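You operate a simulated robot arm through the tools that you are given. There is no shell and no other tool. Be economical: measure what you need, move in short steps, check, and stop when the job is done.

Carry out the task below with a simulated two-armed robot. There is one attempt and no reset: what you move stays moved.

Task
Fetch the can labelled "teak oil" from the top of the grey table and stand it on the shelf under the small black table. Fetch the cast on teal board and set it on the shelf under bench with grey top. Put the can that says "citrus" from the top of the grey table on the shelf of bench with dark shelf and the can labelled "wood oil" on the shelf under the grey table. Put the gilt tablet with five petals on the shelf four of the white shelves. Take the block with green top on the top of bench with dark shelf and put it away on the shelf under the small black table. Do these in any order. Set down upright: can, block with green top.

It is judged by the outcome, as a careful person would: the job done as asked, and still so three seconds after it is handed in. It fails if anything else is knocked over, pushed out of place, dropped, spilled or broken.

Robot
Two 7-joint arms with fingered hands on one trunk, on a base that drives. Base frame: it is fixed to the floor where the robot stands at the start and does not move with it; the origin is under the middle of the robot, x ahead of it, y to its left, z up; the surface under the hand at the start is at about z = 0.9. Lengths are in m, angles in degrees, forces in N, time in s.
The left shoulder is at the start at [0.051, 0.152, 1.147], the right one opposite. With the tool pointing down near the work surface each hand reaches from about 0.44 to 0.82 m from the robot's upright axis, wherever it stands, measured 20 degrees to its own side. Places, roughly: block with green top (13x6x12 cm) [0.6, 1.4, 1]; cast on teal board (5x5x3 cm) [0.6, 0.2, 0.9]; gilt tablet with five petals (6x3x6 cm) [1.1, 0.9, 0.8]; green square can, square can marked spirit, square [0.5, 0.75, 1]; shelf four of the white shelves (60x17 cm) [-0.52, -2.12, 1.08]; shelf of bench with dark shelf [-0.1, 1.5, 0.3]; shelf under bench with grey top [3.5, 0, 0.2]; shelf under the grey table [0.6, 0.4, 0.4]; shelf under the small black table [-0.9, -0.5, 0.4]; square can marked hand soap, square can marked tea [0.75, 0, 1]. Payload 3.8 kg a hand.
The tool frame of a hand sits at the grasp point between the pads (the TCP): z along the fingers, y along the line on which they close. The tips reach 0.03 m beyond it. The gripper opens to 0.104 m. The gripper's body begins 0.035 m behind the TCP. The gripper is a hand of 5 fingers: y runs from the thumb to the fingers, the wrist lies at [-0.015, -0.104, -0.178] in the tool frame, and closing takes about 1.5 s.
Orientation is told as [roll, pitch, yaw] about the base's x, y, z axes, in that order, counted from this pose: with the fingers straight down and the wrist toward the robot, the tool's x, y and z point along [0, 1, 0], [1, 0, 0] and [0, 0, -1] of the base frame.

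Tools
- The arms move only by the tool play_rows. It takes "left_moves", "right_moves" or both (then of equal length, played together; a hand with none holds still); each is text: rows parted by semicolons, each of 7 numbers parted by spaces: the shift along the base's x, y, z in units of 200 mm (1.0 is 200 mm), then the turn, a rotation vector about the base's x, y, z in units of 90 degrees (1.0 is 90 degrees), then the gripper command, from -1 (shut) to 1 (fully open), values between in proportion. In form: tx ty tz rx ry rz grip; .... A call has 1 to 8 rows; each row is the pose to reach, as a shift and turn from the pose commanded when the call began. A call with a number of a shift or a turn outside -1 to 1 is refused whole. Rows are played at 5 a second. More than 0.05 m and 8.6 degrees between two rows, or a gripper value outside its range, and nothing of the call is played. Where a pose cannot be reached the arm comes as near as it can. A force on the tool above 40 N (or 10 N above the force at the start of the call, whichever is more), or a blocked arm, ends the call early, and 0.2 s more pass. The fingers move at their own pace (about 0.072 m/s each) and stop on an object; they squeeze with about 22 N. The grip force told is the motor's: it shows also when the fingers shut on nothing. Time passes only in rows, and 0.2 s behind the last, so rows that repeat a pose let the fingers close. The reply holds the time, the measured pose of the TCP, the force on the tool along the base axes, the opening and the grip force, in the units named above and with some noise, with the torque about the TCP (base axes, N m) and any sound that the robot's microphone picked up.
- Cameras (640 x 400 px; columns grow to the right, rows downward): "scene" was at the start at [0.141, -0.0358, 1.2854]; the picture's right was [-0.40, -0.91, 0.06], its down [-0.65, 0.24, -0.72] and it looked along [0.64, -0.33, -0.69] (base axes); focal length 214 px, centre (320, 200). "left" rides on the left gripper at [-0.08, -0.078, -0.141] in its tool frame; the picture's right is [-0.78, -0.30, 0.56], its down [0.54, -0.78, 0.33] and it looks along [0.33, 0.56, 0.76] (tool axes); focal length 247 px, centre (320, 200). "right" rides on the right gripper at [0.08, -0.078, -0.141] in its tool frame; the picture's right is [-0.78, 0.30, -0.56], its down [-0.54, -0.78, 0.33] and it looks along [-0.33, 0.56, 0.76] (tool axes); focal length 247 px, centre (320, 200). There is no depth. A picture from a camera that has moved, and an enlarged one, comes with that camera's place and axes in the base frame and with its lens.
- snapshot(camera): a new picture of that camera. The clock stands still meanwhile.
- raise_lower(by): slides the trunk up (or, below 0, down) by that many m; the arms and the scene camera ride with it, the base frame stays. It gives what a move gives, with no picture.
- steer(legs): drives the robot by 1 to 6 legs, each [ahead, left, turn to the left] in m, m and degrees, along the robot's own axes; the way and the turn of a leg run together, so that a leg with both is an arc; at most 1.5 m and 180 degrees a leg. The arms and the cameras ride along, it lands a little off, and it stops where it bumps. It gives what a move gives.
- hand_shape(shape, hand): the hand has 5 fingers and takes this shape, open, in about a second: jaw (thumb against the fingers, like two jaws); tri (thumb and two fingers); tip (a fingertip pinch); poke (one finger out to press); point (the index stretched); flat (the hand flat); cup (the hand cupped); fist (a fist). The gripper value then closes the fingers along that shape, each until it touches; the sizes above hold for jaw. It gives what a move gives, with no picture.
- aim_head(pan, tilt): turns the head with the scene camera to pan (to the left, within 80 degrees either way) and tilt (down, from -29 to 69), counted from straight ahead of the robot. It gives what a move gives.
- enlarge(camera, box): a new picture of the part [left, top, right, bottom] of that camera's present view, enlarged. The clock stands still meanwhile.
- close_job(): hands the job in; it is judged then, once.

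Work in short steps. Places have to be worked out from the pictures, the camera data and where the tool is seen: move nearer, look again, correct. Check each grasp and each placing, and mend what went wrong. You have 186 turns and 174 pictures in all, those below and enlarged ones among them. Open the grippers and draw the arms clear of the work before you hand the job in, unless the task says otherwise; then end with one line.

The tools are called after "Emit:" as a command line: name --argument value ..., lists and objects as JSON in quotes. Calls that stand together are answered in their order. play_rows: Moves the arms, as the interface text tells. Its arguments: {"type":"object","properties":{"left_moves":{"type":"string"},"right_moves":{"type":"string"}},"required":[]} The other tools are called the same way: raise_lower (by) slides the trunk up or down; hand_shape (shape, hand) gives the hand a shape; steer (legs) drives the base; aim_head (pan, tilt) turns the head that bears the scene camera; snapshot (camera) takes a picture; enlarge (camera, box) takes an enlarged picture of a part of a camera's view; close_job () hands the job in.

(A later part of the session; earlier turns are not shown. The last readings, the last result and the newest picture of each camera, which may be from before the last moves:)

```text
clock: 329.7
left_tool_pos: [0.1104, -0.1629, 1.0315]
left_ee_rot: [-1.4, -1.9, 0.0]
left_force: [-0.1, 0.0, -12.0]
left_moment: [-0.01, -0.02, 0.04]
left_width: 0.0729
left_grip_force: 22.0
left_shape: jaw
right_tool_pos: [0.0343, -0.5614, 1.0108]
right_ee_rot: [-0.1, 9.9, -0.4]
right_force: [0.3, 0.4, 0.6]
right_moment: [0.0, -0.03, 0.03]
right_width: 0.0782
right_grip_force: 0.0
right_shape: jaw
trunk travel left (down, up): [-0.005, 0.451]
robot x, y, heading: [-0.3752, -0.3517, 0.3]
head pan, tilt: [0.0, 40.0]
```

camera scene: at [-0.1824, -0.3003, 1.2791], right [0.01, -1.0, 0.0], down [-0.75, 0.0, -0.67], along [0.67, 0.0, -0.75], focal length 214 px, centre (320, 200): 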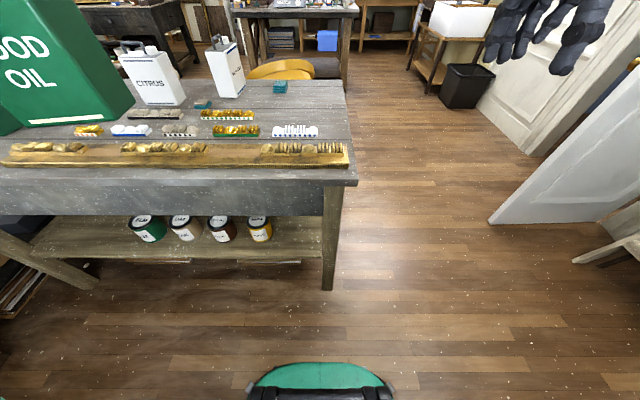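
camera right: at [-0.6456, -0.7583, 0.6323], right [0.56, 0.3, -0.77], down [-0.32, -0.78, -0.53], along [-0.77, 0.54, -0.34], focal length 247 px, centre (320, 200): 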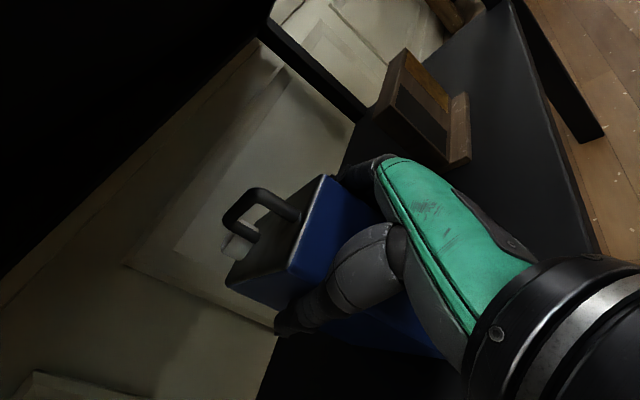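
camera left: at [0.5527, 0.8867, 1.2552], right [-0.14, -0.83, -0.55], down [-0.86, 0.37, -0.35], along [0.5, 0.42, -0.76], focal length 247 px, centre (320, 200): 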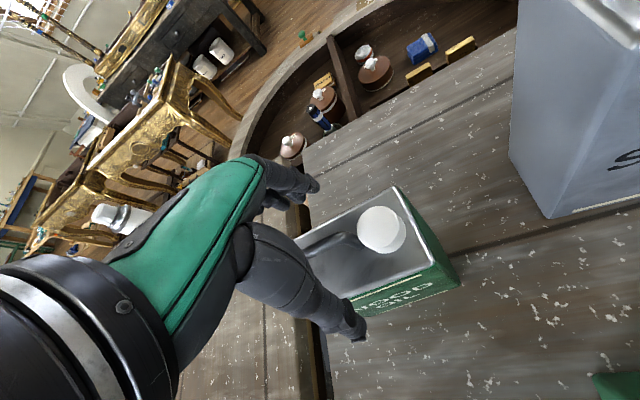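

Lower the can in front of the table, tilting the hand slightly.

Emit:
play_rows --left_moves "0.05 0 -0.2 0 -0.02 0 -1;0.1 0 -0.4 0 -0.04 0 -1;0.12 0 -0.6 0 -0.06 0 -1;0.14 0 -0.8 0 -0.08 0 -1;0.14 0 -1 0 -0.08 0 -1"

Emit:
play_rows --left_moves "0 0 -0.2 0 0 0 -1;0 0 -0.4 0 0 0 -1;0 0 -0.6 0 0 0 -1;0 0 -0.8 0 0 0 -1;0 0 -1 0 0 0 -1"

Emit:
snapshot --camera "left"

Emit:
snapshot --camera "scene"

```text
clock: 330.9
left_tool_pos: [0.1415, -0.1628, 0.8299]
left_ee_rot: [-1.6, -8.8, 0.1]
left_force: [-0.4, -0.4, -11.4]
left_moment: [-0.02, 0.05, 0.0]
left_width: 0.0724
left_grip_force: 21.2
left_shape: jaw
right_tool_pos: [0.0352, -0.562, 1.0094]
right_ee_rot: [-0.1, 9.9, -0.5]
right_force: [0.0, -0.7, 0.2]
right_moment: [-0.02, 0.05, -0.01]
right_width: 0.0782
right_grip_force: 0.1
right_shape: jaw
trunk travel left (down, up): [-0.005, 0.451]
robot x, y, heading: [-0.3751, -0.3481, 0.2]
head pan, tilt: [0.0, 40.0]
```

```text
clock: 332.1
left_tool_pos: [0.1389, -0.1617, 0.6296]
left_ee_rot: [-1.4, -8.9, 0.2]
left_force: [0.4, -0.9, -10.8]
left_moment: [-0.02, -0.01, 0.0]
left_width: 0.0728
left_grip_force: 21.6
left_shape: jaw
left hand out of reach, approached as far as the arm can: row 2, 3, 4
right_tool_pos: [0.0353, -0.5613, 1.0101]
right_ee_rot: [-0.2, 10.0, -0.5]
right_force: [0.6, 0.1, 0.8]
right_moment: [0.01, 0.0, 0.01]
right_width: 0.0782
right_grip_force: 0.0
right_shape: jaw
trunk travel left (down, up): [-0.005, 0.451]
robot x, y, heading: [-0.3744, -0.3546, 0.3]
head pan, tilt: [0.0, 40.0]
```

```text
73 pictures are left
camera left: at [0.0417, -0.2373, 0.7579], right [-0.21, -0.79, -0.58], down [-0.72, 0.52, -0.46], along [0.67, 0.32, -0.67], focal length 247 px, centre (320, 200)
```

left: 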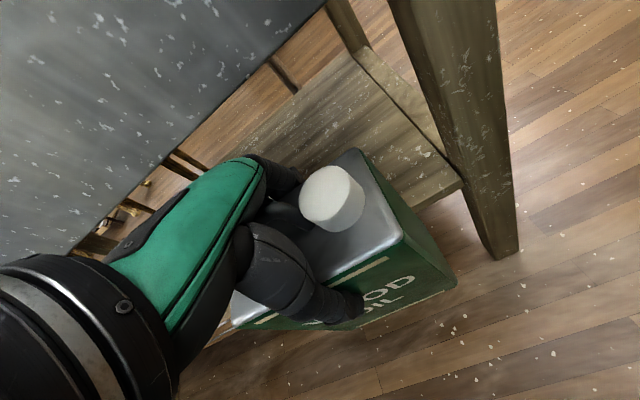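

```text
72 pictures are left
camera scene: at [-0.0887, -0.349, 0.9626], right [0.01, -1.0, 0.0], down [-0.94, -0.01, -0.34], along [0.34, 0.0, -0.94], focal length 214 px, centre (320, 200)
```

scene: 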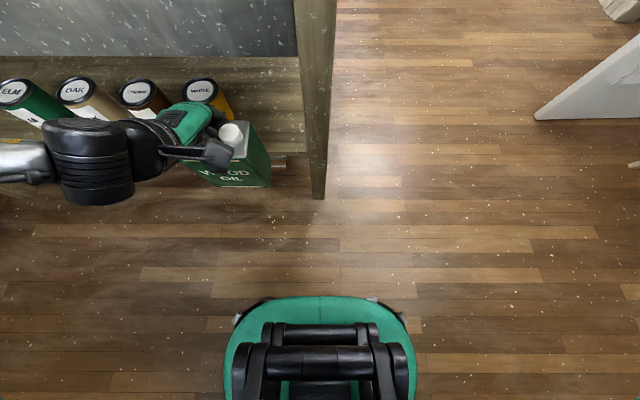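

Continue down to z≈0.56.

Emit:
play_rows --left_moves "0.02 0 -0.1 0 0 0 -1;0.04 0 -0.2 0 0 0 -1;0.04 0 -0.3 0 0 0 -1;0.04 0 -0.34 0 0 0 -1"

Emit:
aim_head --pan 10 --tilt 20

Emit:
snapshot --camera "scene"

```text
clock: 333.1
left_tool_pos: [0.1468, -0.161, 0.5627]
left_ee_rot: [-1.4, -8.8, 0.1]
left_force: [-0.2, 0.1, -11.1]
left_moment: [-0.04, 0.0, -0.02]
left_width: 0.0727
left_grip_force: 21.6
left_shape: jaw
right_tool_pos: [0.0359, -0.561, 1.0104]
right_ee_rot: [-0.2, 10.0, -0.6]
right_force: [0.7, -0.2, 0.3]
right_moment: [0.01, 0.0, 0.04]
right_width: 0.0782
right_grip_force: 0.0
right_shape: jaw
trunk travel left (down, up): [-0.005, 0.451]
robot x, y, heading: [-0.3735, -0.3532, 0.1]
head pan, tilt: [0.0, 40.0]
```

```text
clock: 333.9
left_tool_pos: [0.1471, -0.1615, 0.5614]
left_ee_rot: [-1.3, -8.8, 0.2]
left_force: [-0.1, 0.5, -11.7]
left_moment: [0.06, 0.02, -0.03]
left_width: 0.0729
left_grip_force: 22.3
left_shape: jaw
right_tool_pos: [0.0346, -0.5621, 1.0098]
right_ee_rot: [-0.1, 10.0, -0.5]
right_force: [0.1, -1.6, -0.7]
right_moment: [-0.03, -0.02, -0.03]
right_width: 0.0782
right_grip_force: 0.1
right_shape: jaw
trunk travel left (down, up): [-0.005, 0.451]
robot x, y, heading: [-0.3783, -0.3521, 0.3]
head pan, tilt: [10.0, 20.0]
```

```text
71 pictures are left
camera scene: at [-0.0677, -0.3332, 0.9865], right [0.16, -0.98, -0.09], down [-0.76, -0.06, -0.64], along [0.63, 0.17, -0.76], focal length 214 px, centre (320, 200)
```

scene: 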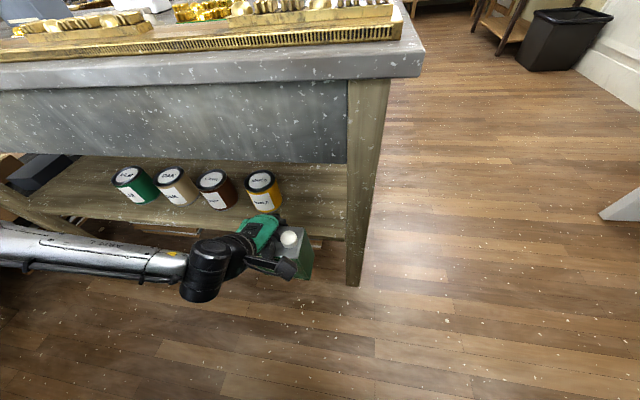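

Clear: advance over the shelf in two steps, shifting 2 cm to the right.

Emit:
play_rows --left_moves "0.15 -0.05 0 0 0 0 -1;0.3 -0.1 0 0 0 0 -1;0.45 -0.1 0 0 0 0 -1;0.6 -0.1 0 0 0 0 -1"

Emit:
snapshot --camera "scene"

```text
clock: 334.9
left_tool_pos: [0.2677, -0.1825, 0.5596]
left_ee_rot: [-1.5, -8.7, 0.1]
left_force: [-0.9, -0.4, -12.2]
left_moment: [-0.03, 0.03, 0.01]
left_width: 0.0726
left_grip_force: 22.0
left_shape: jaw
right_tool_pos: [0.0362, -0.5621, 1.0101]
right_ee_rot: [0.0, 10.0, -0.5]
right_force: [-0.1, -0.8, -0.7]
right_moment: [-0.01, -0.02, 0.01]
right_width: 0.0783
right_grip_force: 0.1
right_shape: jaw
trunk travel left (down, up): [-0.005, 0.451]
robot x, y, heading: [-0.3809, -0.3502, 0.1]
head pan, tilt: [10.0, 20.0]
```

```text
70 pictures are left
camera scene: at [-0.0669, -0.3334, 0.9863], right [0.16, -0.98, -0.09], down [-0.76, -0.06, -0.64], along [0.63, 0.17, -0.76], focal length 214 px, centre (320, 200)
```

scene: 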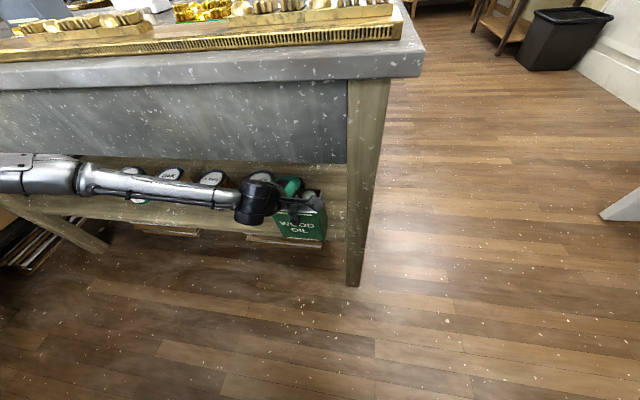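

Emit:
play_rows --left_moves "0.12 0 0 0 0 0 -1;0.24 0 0 0 0 0 -1;0.36 0 0 0 0 0 -1"

Emit:
snapshot --camera "left"

Emit:
snapshot --camera "scene"

```text
clock: 335.8
left_tool_pos: [0.3297, -0.1821, 0.5512]
left_ee_rot: [-1.2, -7.8, -0.1]
left_force: [0.6, -0.3, -10.9]
left_moment: [0.0, 0.03, -0.03]
left_width: 0.0728
left_grip_force: 21.7
left_shape: jaw
right_tool_pos: [0.035, -0.5614, 1.0095]
right_ee_rot: [-0.2, 10.0, -0.4]
right_force: [0.0, -0.7, 0.1]
right_moment: [-0.01, 0.01, 0.0]
right_width: 0.078
right_grip_force: 0.1
right_shape: jaw
trunk travel left (down, up): [-0.005, 0.451]
robot x, y, heading: [-0.3772, -0.3486, 0.1]
head pan, tilt: [10.0, 20.0]
stopped in row 3 (left hand): the force on the tool passed its limit at 53 N (the readings are from after the stop); the commanded pose is now the measured one
```

```text
69 pictures are left
camera left: at [0.2344, -0.2578, 0.6831], right [-0.22, -0.79, -0.57], down [-0.72, 0.53, -0.44], along [0.65, 0.32, -0.69], focal length 247 px, centre (320, 200)
```

left: 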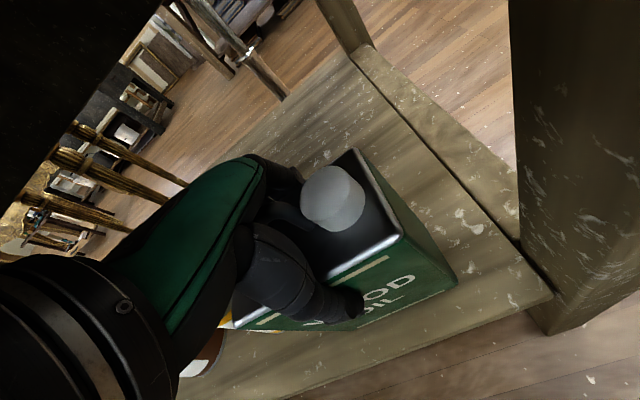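

```text
68 pictures are left
camera scene: at [-0.0675, -0.3328, 0.9864], right [0.16, -0.98, -0.09], down [-0.76, -0.07, -0.64], along [0.62, 0.17, -0.76], focal length 214 px, centre (320, 200)
```

scene: 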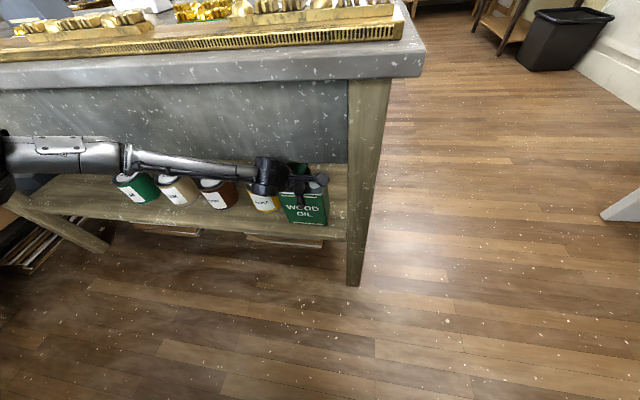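

The hand touched the apron, but the can is already fully over the shelf. Lower to contact here.

Emit:
play_rows --left_moves "0 0 -0.03 0 0 0 -1;0 0 -0.06 0 0 0 -1;0 0 -0.09 0 0 0 -1"

```text
clock: 336.6
left_tool_pos: [0.3323, -0.1819, 0.5449]
left_ee_rot: [-1.3, -8.7, -0.3]
left_force: [1.2, 0.1, 17.9]
left_moment: [0.08, 0.76, -0.02]
left_width: 0.072
left_grip_force: 22.3
left_shape: jaw
right_tool_pos: [0.0311, -0.562, 1.0142]
right_ee_rot: [-0.2, 9.7, -0.3]
right_force: [-0.1, 1.4, 0.3]
right_moment: [0.02, -0.01, -0.02]
right_width: 0.0782
right_grip_force: 0.0
right_shape: jaw
trunk travel left (down, up): [-0.005, 0.451]
robot x, y, heading: [-0.3778, -0.3503, 0.4]
head pan, tilt: [10.0, 20.0]
```

Near bottom edge is on the shelf. Relax slightly and open slowly so the can settles flat.

Emit:
play_rows --left_moves "-0.02 0 0.05 0 0 0 -1;-0.02 0 0.05 0 0 0 -0.2;-0.02 0 0.05 0 0 0 0.2;-0.02 0 0.05 0 0 0 0.5;-0.02 0 0.05 0 0 0 0.8;-0.02 0 0.05 0 0 0 1;-0.02 0 0.05 0 0 0 1"

Emit:
snapshot --camera "left"

Emit:
enlarge --camera "scene" --box '[200, 120, 392, 240]'

```text
clock: 338.2
left_tool_pos: [0.326, -0.1819, 0.5478]
left_ee_rot: [-1.2, -8.0, -0.2]
left_force: [1.8, -1.0, -0.5]
left_moment: [-0.02, 0.11, 0.04]
left_width: 0.104
left_grip_force: 0.1
left_shape: jaw
right_tool_pos: [0.0333, -0.5624, 1.0101]
right_ee_rot: [0.0, 9.9, -0.4]
right_force: [0.0, 0.0, -0.4]
right_moment: [0.01, 0.0, 0.01]
right_width: 0.0783
right_grip_force: 0.0
right_shape: jaw
trunk travel left (down, up): [-0.005, 0.451]
robot x, y, heading: [-0.3799, -0.3504, 0.4]
head pan, tilt: [10.0, 20.0]
```

```text
67 pictures are left
camera left: at [0.2303, -0.2583, 0.6778], right [-0.22, -0.79, -0.58], down [-0.72, 0.53, -0.45], along [0.66, 0.32, -0.68], focal length 247 px, centre (320, 200)
```

left: 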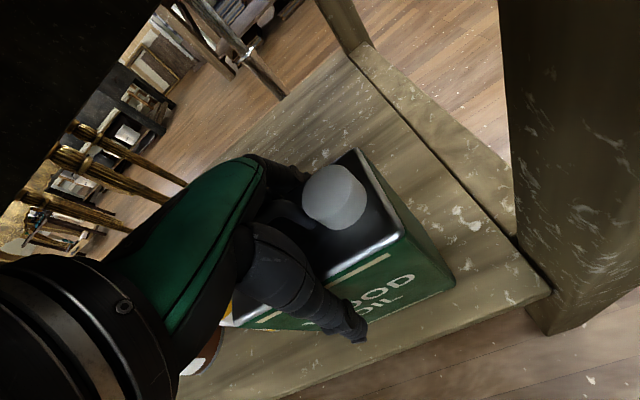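

```text
3.33 times, centred on (296, 180) of scene
camera zoom: at [-0.0692, -0.3332, 0.987], right [0.16, -0.98, -0.09], down [-0.76, -0.06, -0.64], along [0.63, 0.17, -0.76], focal length 715 px, centre (400, 267)
```

zoom: 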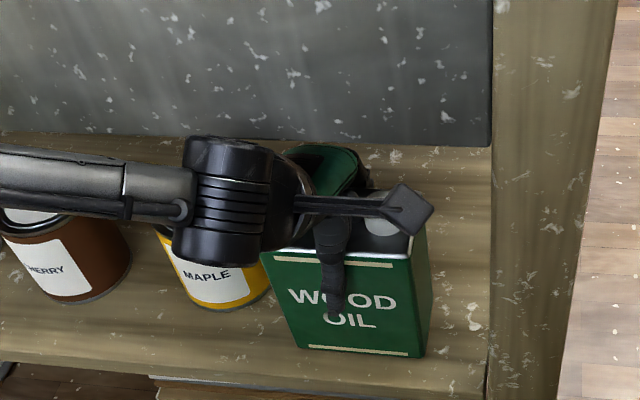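

The can stands flat. There is no room to lift the fingers over the handle, so I'll rise 2 cm and slide the hand sideways (left) off the can.

Emit:
play_rows --left_moves "-0.01 0 0.04 0 0 0 1;-0.02 0 0.08 0 0 0 1;-0.02 0 0.1 0 0 0 1"

```text
clock: 339.0
left_tool_pos: [0.3204, -0.1821, 0.563]
left_ee_rot: [-1.1, -7.5, -0.3]
left_force: [-5.7, -2.1, -19.8]
left_moment: [-0.07, -2.41, 0.29]
left_width: 0.1041
left_grip_force: 0.1
left_shape: jaw
right_tool_pos: [0.0351, -0.5613, 1.009]
right_ee_rot: [-0.2, 10.1, -0.4]
right_force: [0.0, -0.3, 0.6]
right_moment: [0.01, -0.01, -0.02]
right_width: 0.0782
right_grip_force: 0.1
right_shape: jaw
trunk travel left (down, up): [-0.005, 0.451]
robot x, y, heading: [-0.3777, -0.3526, 0.1]
head pan, tilt: [10.0, 20.0]
```

The hand meets the apron above. Instead I'll pitch the hand so the far fingers swing up clear (the wrist drops away from the apron), step by step.

Emit:
play_rows --left_moves "0 0 -0.05 0 0 0 1;0.02 0 -0.05 0 -0.09 0 1;0.04 0 -0.04 0 -0.18 0 1;0.04 0 -0.02 0 -0.27 0 1"

Emit:
snapshot --camera "left"

Emit:
enlarge --camera "scene" --box '[200, 120, 392, 240]'

```text
clock: 340.0
left_tool_pos: [0.3315, -0.1816, 0.5644]
left_ee_rot: [-1.2, -32.3, -0.2]
left_force: [-1.2, -0.4, -0.4]
left_moment: [0.01, 0.02, 0.03]
left_width: 0.1039
left_grip_force: 0.1
left_shape: jaw
right_tool_pos: [0.0348, -0.5614, 1.0108]
right_ee_rot: [-0.1, 9.9, -0.4]
right_force: [0.6, -0.7, -0.1]
right_moment: [-0.04, -0.03, -0.01]
right_width: 0.0782
right_grip_force: 0.1
right_shape: jaw
trunk travel left (down, up): [-0.005, 0.451]
robot x, y, heading: [-0.3784, -0.3516, 0.3]
head pan, tilt: [10.0, 20.0]
```

```text
65 pictures are left
camera left: at [0.1887, -0.2584, 0.6422], right [0.04, -0.79, -0.61], down [-0.47, 0.53, -0.71], along [0.88, 0.31, -0.35], focal length 247 px, centre (320, 200)
```

left: 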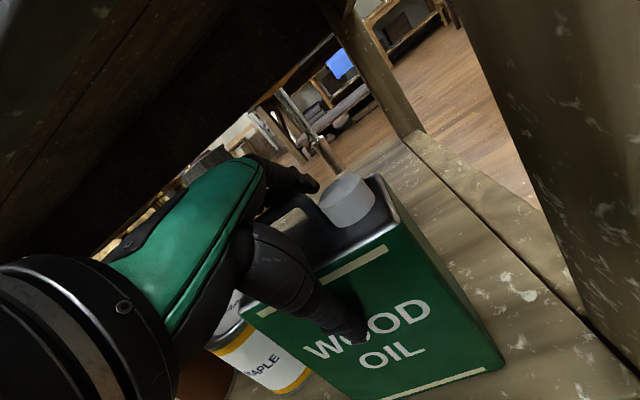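

```text
3.33 times, centred on (296, 180) of scene
camera zoom: at [-0.0692, -0.333, 0.987], right [0.16, -0.98, -0.09], down [-0.76, -0.07, -0.64], along [0.63, 0.17, -0.76], focal length 715 px, centre (400, 267)
```

zoom: 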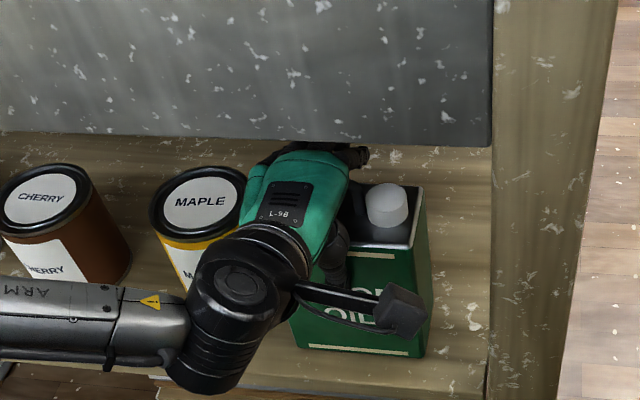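

Working: the can stands upright and the fingers are rising. Continue pitching, with a slight retreat and rise.

Emit:
play_rows --left_moves "-0.02 0 0.02 0 -0.09 0 1;-0.05 0 0.05 0 -0.18 0 1;-0.08 0 0.07 0 -0.27 0 1;-0.11 0 0.08 0 -0.36 0 1"

Emit:
snapshot --camera "left"

```text
clock: 341.0
left_tool_pos: [0.3079, -0.1822, 0.5805]
left_ee_rot: [-0.9, -65.0, -0.4]
left_force: [-4.1, -0.8, 1.7]
left_moment: [-0.08, 0.28, -0.02]
left_width: 0.104
left_grip_force: 0.1
left_shape: jaw
right_tool_pos: [0.0327, -0.5618, 1.0099]
right_ee_rot: [-0.1, 9.8, -0.5]
right_force: [-0.4, 0.0, 0.0]
right_moment: [0.01, 0.01, 0.02]
right_width: 0.0781
right_grip_force: 0.1
right_shape: jaw
trunk travel left (down, up): [-0.005, 0.451]
robot x, y, heading: [-0.3766, -0.3501, 0.3]
head pan, tilt: [10.0, 20.0]
```

```text
63 pictures are left
camera left: at [0.1465, -0.2581, 0.57], right [0.36, -0.79, -0.5], down [-0.02, 0.53, -0.85], along [0.93, 0.32, 0.18], focal length 247 px, centre (320, 200)
```

left: 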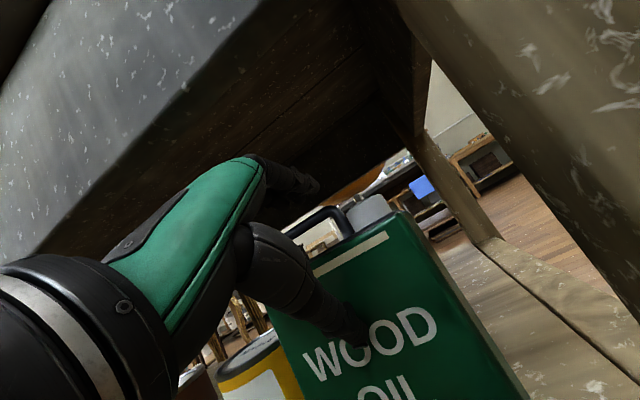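

Fingers are above the handle now. Withdraw straight back.

Emit:
play_rows --left_moves "-0.1 0 0.02 0 0 0 1;-0.25 0 0.03 0 0 0 1;-0.45 0 0.03 0 0 0 1;-0.65 0 0.03 0 0 0 1;-0.85 0 0.03 0 0 0 1;-1 0 0.03 0 0 0 1"

Emit:
snapshot --camera "scene"

```text
clock: 342.4
left_tool_pos: [0.1183, -0.1719, 0.5977]
left_ee_rot: [-0.8, -64.7, -0.7]
left_force: [0.1, 0.3, 1.1]
left_moment: [0.01, -0.02, 0.0]
left_width: 0.1039
left_grip_force: 0.1
left_shape: jaw
left hand out of reach, approached as far as the arm can: row 6
right_tool_pos: [0.0329, -0.5609, 1.011]
right_ee_rot: [-0.1, 9.9, -0.4]
right_force: [0.0, -0.4, 0.0]
right_moment: [0.0, 0.0, -0.01]
right_width: 0.078
right_grip_force: 0.2
right_shape: jaw
trunk travel left (down, up): [-0.005, 0.451]
robot x, y, heading: [-0.3815, -0.3478, 0.4]
head pan, tilt: [10.0, 20.0]
```

```text
62 pictures are left
camera scene: at [-0.0698, -0.3327, 0.9873], right [0.16, -0.98, -0.09], down [-0.76, -0.07, -0.64], along [0.63, 0.17, -0.76], focal length 214 px, centre (320, 200)
```

scene: 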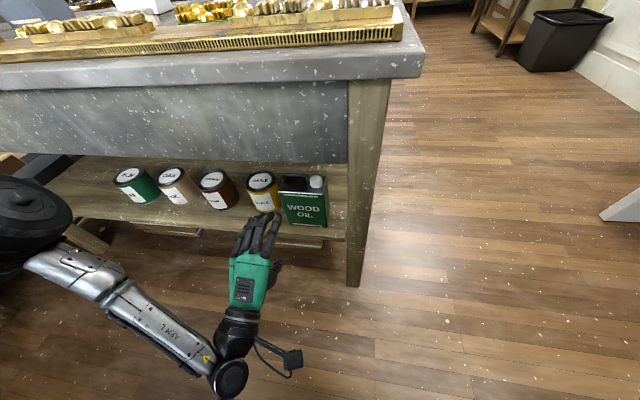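

Wood oil stands on the shelf. Restore the left hand to fingers-down while rising, then raise the trunk.

Emit:
play_rows --left_moves "-0.05 0 0.1 0 0.09 0 1;-0.1 0 0.2 0 0.18 0 1;-0.1 0 0.3 0 0.27 0 1;-0.1 0 0.4 0 0.36 0 1;-0.1 0 0.5 0 0.45 0 1;-0.1 0 0.6 0 0.54 0 1;-0.1 0 0.7 0 0.63 0 1;-0.1 0 0.8 0 0.7 0 1"

Emit:
raise_lower --by 0.22

```text
clock: 344.2
left_tool_pos: [0.1215, -0.1772, 0.7632]
left_ee_rot: [-1.3, -1.7, -0.3]
left_force: [-0.5, 0.4, -0.4]
left_moment: [-0.01, -0.02, 0.01]
left_width: 0.104
left_grip_force: 0.0
left_shape: jaw
left hand out of reach, approached as far as the arm can: row 2, 3, 4, 5, 6, 7, 8
right_tool_pos: [0.0338, -0.5618, 1.0113]
right_ee_rot: [0.0, 9.8, -0.4]
right_force: [0.6, 0.8, -0.2]
right_moment: [0.02, 0.02, 0.02]
right_width: 0.0779
right_grip_force: 0.0
right_shape: jaw
trunk travel left (down, up): [-0.005, 0.451]
robot x, y, heading: [-0.3773, -0.3479, 0.1]
head pan, tilt: [10.0, 20.0]
```

```text
clock: 346.5
left_tool_pos: [0.1218, -0.1774, 0.983]
left_ee_rot: [-1.4, -1.7, -0.2]
left_force: [-0.5, -0.1, -0.1]
left_moment: [0.01, 0.0, -0.02]
left_width: 0.104
left_grip_force: 0.1
left_shape: jaw
right_tool_pos: [0.0337, -0.5627, 1.2306]
right_ee_rot: [-0.2, 10.1, -0.4]
right_force: [0.6, -0.1, -0.5]
right_moment: [0.02, 0.02, 0.02]
right_width: 0.0783
right_grip_force: 0.2
right_shape: jaw
trunk travel left (down, up): [-0.225, 0.231]
robot x, y, heading: [-0.3803, -0.352, 0.3]
head pan, tilt: [10.0, 20.0]
```

Emit:
play_rows --left_moves "0 0 0.2 0 0 0 1;0 0 0.4 0 0 0 1;0 0 0.6 0 0 0 1;0 0 0.8 0 0 0 1;0 0.1 1 0 0 0 1"

Emit:
steer --legs '[[0, 0.45, 0], [0.35, 0, 0]]'

Emit:
snapshot --camera "left"

Emit:
snapshot --camera "scene"

```text
clock: 347.7
left_tool_pos: [0.1211, -0.1568, 1.1857]
left_ee_rot: [-1.3, -1.7, -0.3]
left_force: [-0.8, -0.2, 0.4]
left_moment: [-0.01, -0.04, -0.03]
left_width: 0.1039
left_grip_force: 0.0
left_shape: jaw
right_tool_pos: [0.0327, -0.5611, 1.2308]
right_ee_rot: [-0.1, 9.9, -0.4]
right_force: [-0.2, 0.4, 0.0]
right_moment: [-0.01, -0.05, 0.01]
right_width: 0.0781
right_grip_force: 0.1
right_shape: jaw
trunk travel left (down, up): [-0.225, 0.231]
robot x, y, heading: [-0.3816, -0.3518, 0.2]
head pan, tilt: [10.0, 20.0]
```

```text
clock: 349.7
left_tool_pos: [0.1021, 0.1163, 1.1868]
left_ee_rot: [-1.2, -2.0, 7.5]
left_force: [-0.6, -0.8, -0.2]
left_moment: [-0.02, 0.02, 0.0]
left_width: 0.104
left_grip_force: 0.1
left_shape: jaw
right_tool_pos: [0.0697, -0.2961, 1.232]
right_ee_rot: [0.0, 9.8, 7.3]
right_force: [0.1, 0.4, -0.1]
right_moment: [0.0, -0.03, 0.04]
right_width: 0.0778
right_grip_force: 0.1
right_shape: jaw
trunk travel left (down, up): [-0.225, 0.231]
robot x, y, heading: [-0.3649, -0.1416, 8.6]
head pan, tilt: [10.0, 20.0]
stopped in leg 1: the robot was blocked; the commanded pose is now the measured one
```

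```text
61 pictures are left
camera left: at [0.0315, 0.0307, 1.3262], right [-0.17, -0.82, -0.55], down [-0.83, 0.42, -0.37], along [0.54, 0.39, -0.75], focal length 247 px, centre (320, 200)
```

left: 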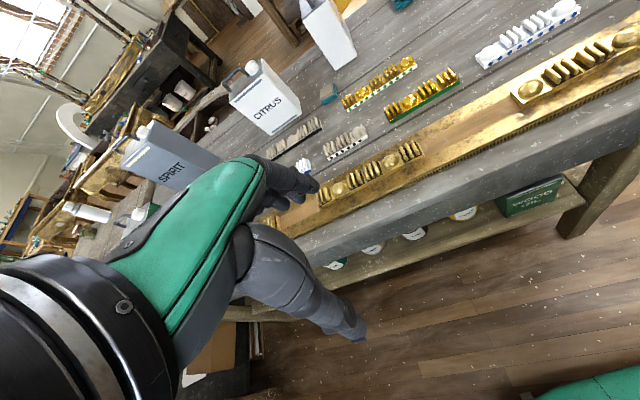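

```text
60 pictures are left
camera scene: at [-0.2153, -0.1042, 1.3098], right [0.31, -0.95, -0.03], down [-0.45, -0.12, -0.88], along [0.84, 0.29, -0.47], focal length 214 px, centre (320, 200)
```

scene: 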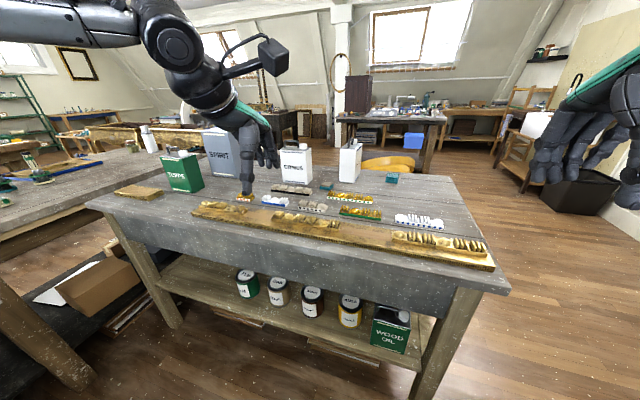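

The base grazed the black table's leg. Move ahead off it, straighten, and go to the citrus position.

Emit:
steer --legs '[[0.15, 0, 0], [0, 0, -8.4], [0.18, 0.22, 0]]'

Emit:
snapshot --camera "left"

```text
clock: 353.3
left_tool_pos: [0.4663, 0.2901, 1.1856]
left_ee_rot: [-1.0, -1.9, -0.9]
left_force: [0.2, -0.5, 0.3]
left_moment: [0.02, 0.01, 0.01]
left_width: 0.104
left_grip_force: 0.1
left_shape: jaw
right_tool_pos: [0.3726, -0.1133, 1.2323]
right_ee_rot: [-0.2, 9.9, -1.2]
right_force: [-0.6, -0.2, 0.0]
right_moment: [0.02, -0.03, 0.02]
right_width: 0.078
right_grip_force: 0.0
right_shape: jaw
trunk travel left (down, up): [-0.225, 0.231]
robot x, y, heading: [-0.035, 0.1035, -0.2]
head pan, tilt: [10.0, 20.0]
```

```text
59 pictures are left
camera left: at [0.3836, 0.2142, 1.3255], right [-0.29, -0.78, -0.55], down [-0.76, 0.54, -0.37], along [0.59, 0.31, -0.75], focal length 247 px, centre (320, 200)
```

left: 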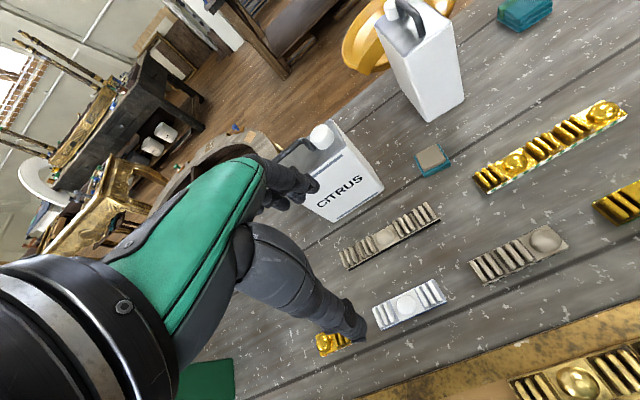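

Citrus: near face x≈0.64, centre ≈(0.677, 0.315), square to the table. Bring the hand over it.

Emit:
play_rows --left_moves "0.2 0.03 0 0 0.01 0 1;0.4 0.06 0 0.01 0.02 0 1;0.6 0.09 0 0.01 0.02 0 1;0.8 0.12 0 0.01 0.02 0 1;1 0.12 0 0.01 0.02 0 1;1 0.12 -0.2 0.01 0.02 0 1"

Emit:
snapshot --camera "left"

```text
clock: 354.7
left_tool_pos: [0.6547, 0.3261, 1.1517]
left_ee_rot: [-0.3, -0.2, -0.8]
left_force: [0.4, 0.1, 0.0]
left_moment: [0.01, -0.02, -0.02]
left_width: 0.104
left_grip_force: 0.1
left_shape: jaw
left hand out of reach, approached as far as the arm can: row 5, 6
right_tool_pos: [0.3747, -0.1126, 1.231]
right_ee_rot: [0.0, 9.9, -1.0]
right_force: [0.7, 1.1, 0.2]
right_moment: [0.01, 0.0, 0.0]
right_width: 0.0783
right_grip_force: 0.1
right_shape: jaw
trunk travel left (down, up): [-0.225, 0.231]
robot x, y, heading: [-0.0379, 0.1002, 0.0]
head pan, tilt: [10.0, 20.0]
```

```text
58 pictures are left
camera left: at [0.576, 0.2488, 1.2926], right [-0.31, -0.77, -0.55], down [-0.77, 0.55, -0.34], along [0.56, 0.32, -0.76], focal length 247 px, centre (320, 200)
```

left: 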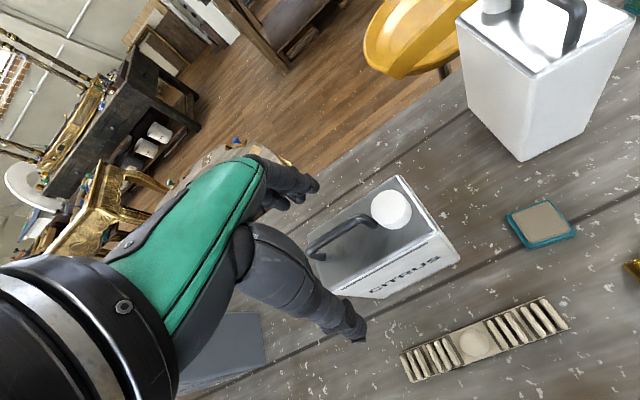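

Can top: x 0.645–0.716, y 0.254–0.377. Creep the base ahead 4.5 cm, then centre and descend.

Emit:
steer --legs '[[0.04, 0, 0]]'

Emit:
play_rows --left_moves "0 -0.03 0 0 0 0 1;0 -0.05 0 0 0 0 1"

```text
clock: 355.6
left_tool_pos: [0.6882, 0.3248, 1.1541]
left_ee_rot: [-0.4, -0.3, -1.0]
left_force: [0.5, -0.6, 0.5]
left_moment: [0.01, -0.03, -0.03]
left_width: 0.1039
left_grip_force: 0.1
left_shape: jaw
right_tool_pos: [0.4073, -0.1139, 1.2338]
right_ee_rot: [-0.1, 9.6, -1.0]
right_force: [0.4, -0.5, 0.1]
right_moment: [0.01, -0.06, -0.02]
right_width: 0.078
right_grip_force: 0.1
right_shape: jaw
trunk travel left (down, up): [-0.225, 0.231]
robot x, y, heading: [0.0003, 0.1015, -0.1]
head pan, tilt: [10.0, 20.0]
```

```text
clock: 356.2
left_tool_pos: [0.6917, 0.3152, 1.152]
left_ee_rot: [-0.4, -0.1, -1.0]
left_force: [-0.3, 0.5, 0.3]
left_moment: [0.01, 0.01, 0.01]
left_width: 0.104
left_grip_force: 0.2
left_shape: jaw
right_tool_pos: [0.4129, -0.1132, 1.2315]
right_ee_rot: [-0.1, 9.8, -1.1]
right_force: [0.6, 1.3, 0.8]
right_moment: [-0.02, -0.01, 0.03]
right_width: 0.0781
right_grip_force: 0.1
right_shape: jaw
trunk travel left (down, up): [-0.225, 0.231]
robot x, y, heading: [0.0031, 0.0996, -0.3]
head pan, tilt: [10.0, 20.0]
```

Emit:
play_rows --left_moves "-0.053 0 -0.1 0 0 0 1;-0.053 0 -0.25 0 0 0 1;-0.053 0 -0.4 0 0 0 1;-0.053 0 -0.5 0 0 0 1"

Emit:
snapshot --camera "left"

```text
clock: 357.2
left_tool_pos: [0.6824, 0.3145, 1.052]
left_ee_rot: [-0.5, -0.2, -0.9]
left_force: [-0.4, -0.2, 0.8]
left_moment: [-0.01, 0.08, 0.04]
left_width: 0.1041
left_grip_force: 0.2
left_shape: jaw
right_tool_pos: [0.4108, -0.1138, 1.2316]
right_ee_rot: [-0.2, 9.8, -1.2]
right_force: [-0.5, -0.4, 0.4]
right_moment: [0.0, 0.01, -0.02]
right_width: 0.0783
right_grip_force: 0.1
right_shape: jaw
trunk travel left (down, up): [-0.225, 0.231]
robot x, y, heading: [0.0006, 0.1037, -0.4]
head pan, tilt: [10.0, 20.0]
```

```text
57 pictures are left
camera left: at [0.6032, 0.2376, 1.1935], right [-0.31, -0.78, -0.55], down [-0.77, 0.54, -0.34], along [0.56, 0.32, -0.76], focal length 247 px, centre (320, 200)
```

left: 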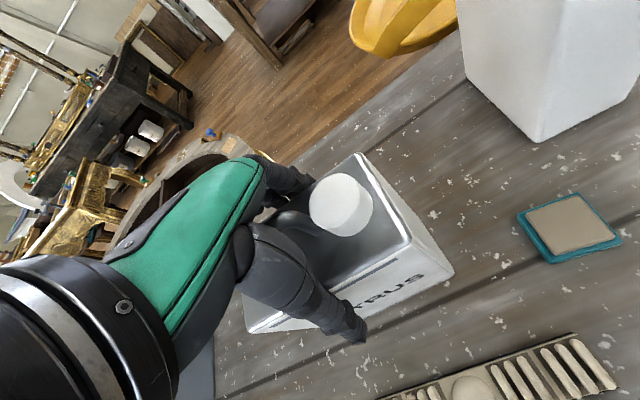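

Straddled. Lower 5 mm and close, then lift.

Emit:
play_rows --left_moves "0 0 -0.025 0 0 0 1;0 0 -0.025 0 0 0 0.4;0 0 -0.025 0 0 0 -1;0 0 -0.025 0 0 0 -1;0 0 -0.025 0 0 0 -1;0 0 -0.025 0 0 0 -1"

Emit:
play_rows --left_moves "0 0 0.1 0 0 0 -1;0 0 0.2 0 0 0 -1;0 0 0.3 0 0 0 -1"

Emit:
snapshot --camera "left"

```text
clock: 358.6
left_tool_pos: [0.6816, 0.3145, 1.0484]
left_ee_rot: [-0.4, -0.3, -1.0]
left_force: [-1.4, 1.3, 8.4]
left_moment: [-0.06, -0.47, -0.24]
left_width: 0.0787
left_grip_force: 21.7
left_shape: jaw
right_tool_pos: [0.4101, -0.1131, 1.2314]
right_ee_rot: [-0.1, 9.7, -1.1]
right_force: [-0.9, 0.6, -0.3]
right_moment: [-0.01, 0.01, -0.02]
right_width: 0.0779
right_grip_force: 0.1
right_shape: jaw
trunk travel left (down, up): [-0.225, 0.231]
robot x, y, heading: [0.0028, 0.0998, -0.2]
head pan, tilt: [10.0, 20.0]
```

```text
clock: 359.4
left_tool_pos: [0.6828, 0.3149, 1.1054]
left_ee_rot: [-0.4, 0.1, -1.0]
left_force: [0.0, -0.9, -9.2]
left_moment: [0.03, 0.0, 0.03]
left_width: 0.0801
left_grip_force: 22.0
left_shape: jaw
right_tool_pos: [0.4128, -0.1137, 1.2315]
right_ee_rot: [0.0, 9.9, -1.1]
right_force: [1.0, 0.5, 0.8]
right_moment: [-0.03, -0.01, 0.02]
right_width: 0.0782
right_grip_force: 0.1
right_shape: jaw
trunk travel left (down, up): [-0.225, 0.231]
robot x, y, heading: [0.0039, 0.1028, -0.2]
head pan, tilt: [10.0, 20.0]
```

```text
56 pictures are left
camera left: at [0.6054, 0.237, 1.2457], right [-0.31, -0.77, -0.55], down [-0.77, 0.55, -0.33], along [0.56, 0.32, -0.76], focal length 247 px, centre (320, 200)
```

left: 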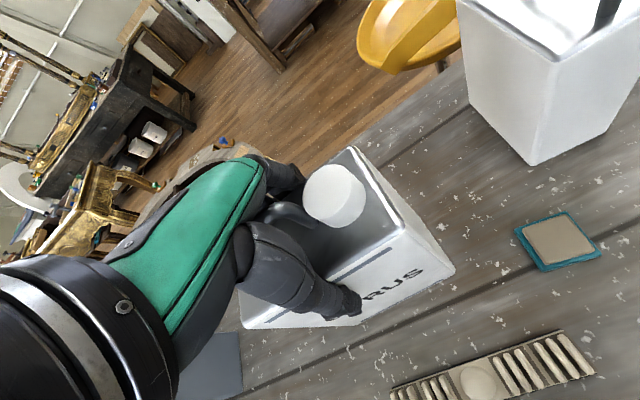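

Lifted (9 N). Raise more and draw back.

Emit:
play_rows --left_moves "0 0 0.15 0 0 0 -1;0 0 0.3 0 0 0 -1;-0.15 0 0.45 0 0 0 -1;-0.3 0 0.5 0 0 0 -1;-0.5 0 0.5 0 0 0 -1;-0.7 0 0.5 0 0 0 -1;-0.9 0 0.5 0 0 0 -1"

Emit:
steer --legs '[[-0.2, 0, 0], [0, 0.28, 0]]'

Emit:
aim_head --pan 75 --tilt 35

Emit:
snapshot --camera "scene"

```text
clock: 361.0
left_tool_pos: [0.5007, 0.3151, 1.2065]
left_ee_rot: [-0.4, -0.1, -1.0]
left_force: [-0.1, -0.9, -9.2]
left_moment: [0.02, -0.04, 0.02]
left_width: 0.0797
left_grip_force: 22.3
left_shape: jaw
right_tool_pos: [0.4106, -0.1107, 1.2327]
right_ee_rot: [0.0, 9.7, -1.1]
right_force: [0.3, -0.4, 0.9]
right_moment: [0.02, -0.03, 0.0]
right_width: 0.0787
right_grip_force: 0.2
right_shape: jaw
trunk travel left (down, up): [-0.225, 0.231]
robot x, y, heading: [0.0027, 0.1054, -0.4]
head pan, tilt: [10.0, 20.0]
```

```text
clock: 364.1
left_tool_pos: [0.3043, 0.5939, 1.2052]
left_ee_rot: [-0.3, 0.0, -0.9]
left_force: [-0.5, -0.4, -9.4]
left_moment: [0.03, -0.04, 0.06]
left_width: 0.0802
left_grip_force: 22.0
left_shape: jaw
right_tool_pos: [0.2144, 0.1636, 1.2309]
right_ee_rot: [-0.1, 9.9, -1.0]
right_force: [0.0, -0.3, 0.3]
right_moment: [-0.01, -0.02, 0.0]
right_width: 0.0784
right_grip_force: 0.1
right_shape: jaw
trunk travel left (down, up): [-0.225, 0.231]
robot x, y, heading: [-0.1955, 0.3829, -0.3]
head pan, tilt: [10.0, 20.0]
```

```text
clock: 365.5
left_tool_pos: [0.3057, 0.5949, 1.2067]
left_ee_rot: [-0.4, 0.0, -1.0]
left_force: [-0.1, -0.3, -8.1]
left_moment: [0.01, 0.0, 0.01]
left_width: 0.0801
left_grip_force: 22.1
left_shape: jaw
right_tool_pos: [0.2152, 0.1657, 1.2315]
right_ee_rot: [-0.1, 9.9, -1.1]
right_force: [-0.1, -0.2, 0.0]
right_moment: [0.01, 0.02, 0.0]
right_width: 0.0782
right_grip_force: 0.0
right_shape: jaw
trunk travel left (down, up): [-0.225, 0.231]
robot x, y, heading: [-0.1958, 0.3827, -0.6]
head pan, tilt: [75.0, 35.0]
```

```text
55 pictures are left
camera scene: at [-0.11, 0.4662, 1.2954], right [0.96, -0.26, -0.14], down [-0.27, -0.55, -0.79], along [0.13, 0.79, -0.6], focal length 214 px, centre (320, 200)
```

scene: 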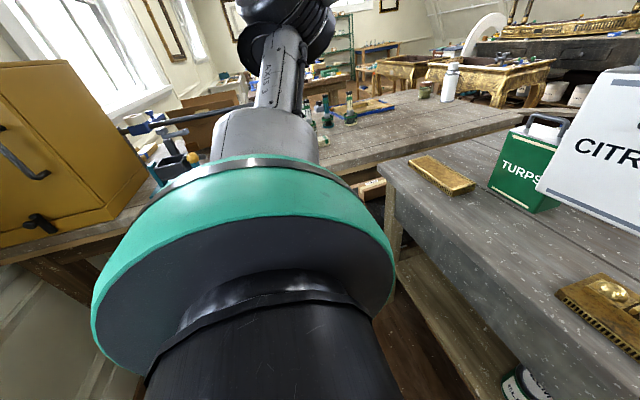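

Step back a little, then turn left to face the bench.

Emit:
steer --legs '[[0, -0.15, 0], [0, 0, 90]]'

Emit:
aim_head --pan 0 --tilt 40

Emit:
snapshot --camera "scene"

```text
clock: 370.7
left_tool_pos: [-0.4187, 0.727, 1.2057]
left_ee_rot: [-0.4, 0.0, 90.0]
left_force: [-0.2, -0.1, -8.8]
left_moment: [0.01, 0.04, -0.03]
left_width: 0.0803
left_grip_force: 22.1
left_shape: jaw
right_tool_pos: [0.0116, 0.645, 1.231]
right_ee_rot: [-0.1, 10.0, 90.0]
right_force: [-0.5, -0.2, 0.0]
right_moment: [0.0, 0.06, -0.04]
right_width: 0.0782
right_grip_force: 0.2
right_shape: jaw
trunk travel left (down, up): [-0.225, 0.231]
robot x, y, heading: [-0.197, 0.2287, 90.7]
head pan, tilt: [75.0, 35.0]
```

```text
clock: 372.2
left_tool_pos: [-0.4184, 0.7278, 1.2056]
left_ee_rot: [-0.3, 0.0, 90.1]
left_force: [0.0, -0.4, -9.7]
left_moment: [0.01, 0.01, -0.01]
left_width: 0.08
left_grip_force: 22.2
left_shape: jaw
right_tool_pos: [0.0113, 0.6447, 1.2316]
right_ee_rot: [-0.1, 10.0, 89.9]
right_force: [0.1, 0.2, 0.6]
right_moment: [-0.01, 0.0, 0.03]
right_width: 0.0785
right_grip_force: 0.0
right_shape: jaw
trunk travel left (down, up): [-0.225, 0.231]
robot x, y, heading: [-0.196, 0.2294, 90.9]
head pan, tilt: [0.0, 40.0]
```

```text
54 pictures are left
camera scene: at [-0.199, 0.3755, 1.2791], right [1.0, 0.02, 0.0], down [0.01, -0.74, -0.67], along [-0.01, 0.67, -0.74], focal length 214 px, centre (320, 200)
```

scene: 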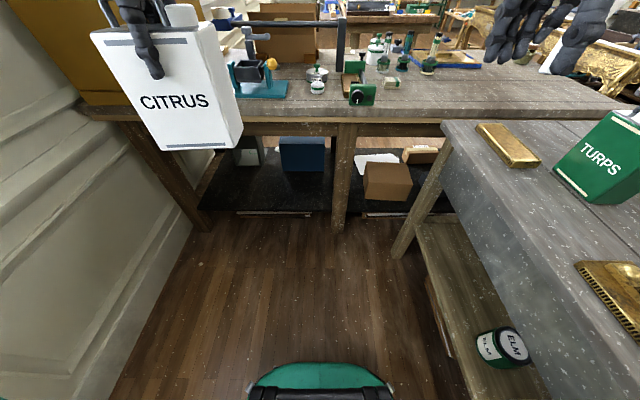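

The dark shelf (z≈0.30, front edge y≈1.17) has free space at its front left bay; gap up to 0.80. Lower the trunk, then the can in front of the bench.

Emit:
raise_lower --by -0.22

Emit:
play_rows --left_moves "0 0.1 -0.15 0 0 0 -1;0 0.2 -0.3 0 0 0 -1;0 0.3 -0.45 0 0 0 -1;0 0.4 -0.6 0 0 0 -1;0 0.5 -0.75 0 0 0 -1;0 0.5 -0.95 0 0 0 -1"

Emit:
play_rows --left_moves "0 0 -0.2 0 0 0 -1;0 0 -0.4 0 0 0 -1;0 0 -0.6 0 0 0 -1;0 0 -0.8 0 0 0 -1;0 0 -1 0 0 0 -1"

```text
clock: 374.5
left_tool_pos: [-0.4207, 0.7258, 0.985]
left_ee_rot: [-0.5, 0.0, 90.2]
left_force: [0.4, -0.4, -8.3]
left_moment: [0.05, 0.05, 0.01]
left_width: 0.08
left_grip_force: 22.5
left_shape: jaw
right_tool_pos: [0.0107, 0.6452, 1.0111]
right_ee_rot: [-0.2, 9.9, 89.8]
right_force: [-0.8, -0.1, -0.6]
right_moment: [0.02, 0.02, -0.04]
right_width: 0.0782
right_grip_force: 0.0
right_shape: jaw
trunk travel left (down, up): [-0.005, 0.451]
robot x, y, heading: [-0.1934, 0.2295, 91.1]
head pan, tilt: [0.0, 40.0]
```

```text
clock: 375.9
left_tool_pos: [-0.4208, 0.8274, 0.7931]
left_ee_rot: [-0.5, 0.1, 90.2]
left_force: [-0.1, -0.8, -8.2]
left_moment: [0.03, -0.01, 0.0]
left_width: 0.0798
left_grip_force: 22.0
left_shape: jaw
right_tool_pos: [0.0096, 0.644, 1.0112]
right_ee_rot: [-0.3, 9.8, 89.7]
right_force: [0.4, 0.5, -0.1]
right_moment: [-0.01, -0.02, 0.0]
right_width: 0.0783
right_grip_force: 0.0
right_shape: jaw
trunk travel left (down, up): [-0.005, 0.451]
robot x, y, heading: [-0.1988, 0.2261, 91.0]
head pan, tilt: [0.0, 40.0]
```

```text
clock: 377.1
left_tool_pos: [-0.4199, 0.8267, 0.5945]
left_ee_rot: [-0.6, 0.0, 90.1]
left_force: [-0.3, -0.2, -8.4]
left_moment: [0.05, -0.04, 0.02]
left_width: 0.0794
left_grip_force: 21.9
left_shape: jaw
right_tool_pos: [0.0099, 0.6457, 1.0106]
right_ee_rot: [-0.2, 9.9, 90.0]
right_force: [-0.5, 0.4, 0.1]
right_moment: [-0.03, -0.04, -0.03]
right_width: 0.0782
right_grip_force: 0.1
right_shape: jaw
trunk travel left (down, up): [-0.005, 0.451]
robot x, y, heading: [-0.1977, 0.2285, 91.2]
head pan, tilt: [0.0, 40.0]
```

Emit:
play_rows --left_moves "0 0 -0.2 0 0 0 -1;0 0 -0.4 0 0 0 -1;0 0 -0.52 0 0 0 -1"

Emit:
steer --legs '[[0.2, 0, 0]]'

Emit:
aim_head --pan 10 --tilt 15

Emit:
snapshot --camera "scene"

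Emit:
snapshot --camera "left"

```text
clock: 377.9
left_tool_pos: [-0.4193, 0.8257, 0.4904]
left_ee_rot: [-0.6, 0.0, 90.0]
left_force: [-0.2, 0.1, -8.8]
left_moment: [0.04, -0.01, 0.02]
left_width: 0.0794
left_grip_force: 21.9
left_shape: jaw
right_tool_pos: [0.0088, 0.6444, 1.0116]
right_ee_rot: [-0.1, 9.9, 89.9]
right_force: [0.1, -0.4, -0.1]
right_moment: [0.02, 0.03, -0.01]
right_width: 0.0782
right_grip_force: 0.1
right_shape: jaw
trunk travel left (down, up): [-0.005, 0.451]
robot x, y, heading: [-0.1956, 0.233, 90.9]
head pan, tilt: [0.0, 40.0]
```

```text
clock: 379.5
left_tool_pos: [-0.4213, 1.025, 0.4907]
left_ee_rot: [-0.3, 0.0, 90.1]
left_force: [0.1, 0.4, -9.0]
left_moment: [0.02, 0.02, 0.04]
left_width: 0.0792
left_grip_force: 22.0
left_shape: jaw
right_tool_pos: [0.0085, 0.8464, 1.0095]
right_ee_rot: [-0.1, 10.0, 90.0]
right_force: [0.2, 0.8, 0.1]
right_moment: [0.0, 0.0, 0.02]
right_width: 0.0781
right_grip_force: 0.0
right_shape: jaw
trunk travel left (down, up): [-0.005, 0.451]
robot x, y, heading: [-0.1983, 0.4321, 90.9]
head pan, tilt: [0.0, 40.0]
```

```text
clock: 380.4
left_tool_pos: [-0.4212, 1.0247, 0.4915]
left_ee_rot: [-0.5, 0.1, 90.1]
left_force: [0.8, -0.3, -9.4]
left_moment: [0.02, 0.01, 0.03]
left_width: 0.0796
left_grip_force: 22.2
left_shape: jaw
right_tool_pos: [0.0085, 0.8446, 1.0111]
right_ee_rot: [-0.1, 10.0, 89.8]
right_force: [-0.2, 0.1, -0.4]
right_moment: [-0.01, -0.01, 0.01]
right_width: 0.0781
right_grip_force: 0.0
right_shape: jaw
trunk travel left (down, up): [-0.005, 0.451]
robot x, y, heading: [-0.2025, 0.4317, 90.8]
head pan, tilt: [10.0, 15.0]
```

```text
53 pictures are left
camera scene: at [-0.2207, 0.7431, 0.9935], right [0.98, 0.17, -0.09], down [0.06, -0.71, -0.71], along [-0.18, 0.69, -0.7], focal length 214 px, centre (320, 200)
```

scene: 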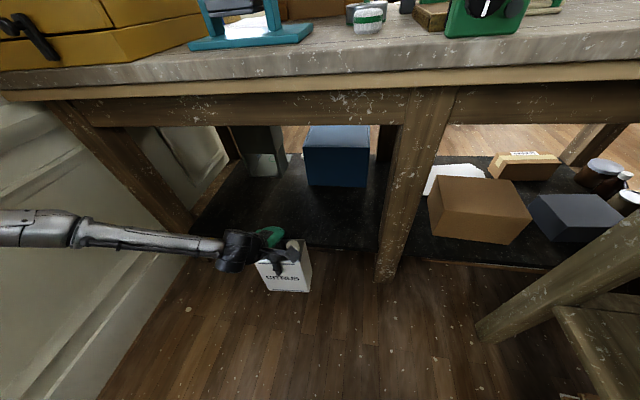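

```text
52 pictures are left
camera left: at [-0.3412, 0.9479, 0.6325], right [0.78, -0.3, -0.55], down [-0.53, -0.78, -0.33], along [-0.33, 0.55, -0.76], focal length 247 px, centre (320, 200)
```

left: 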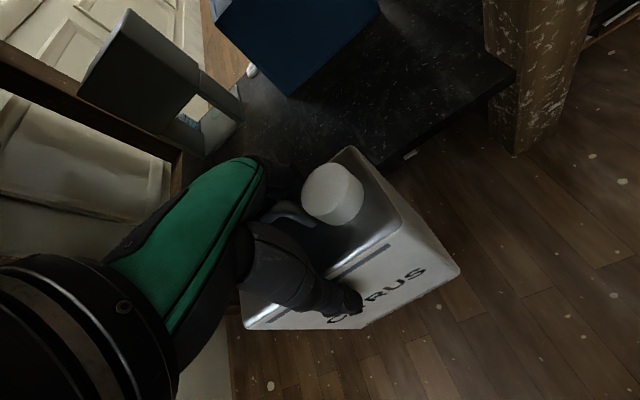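

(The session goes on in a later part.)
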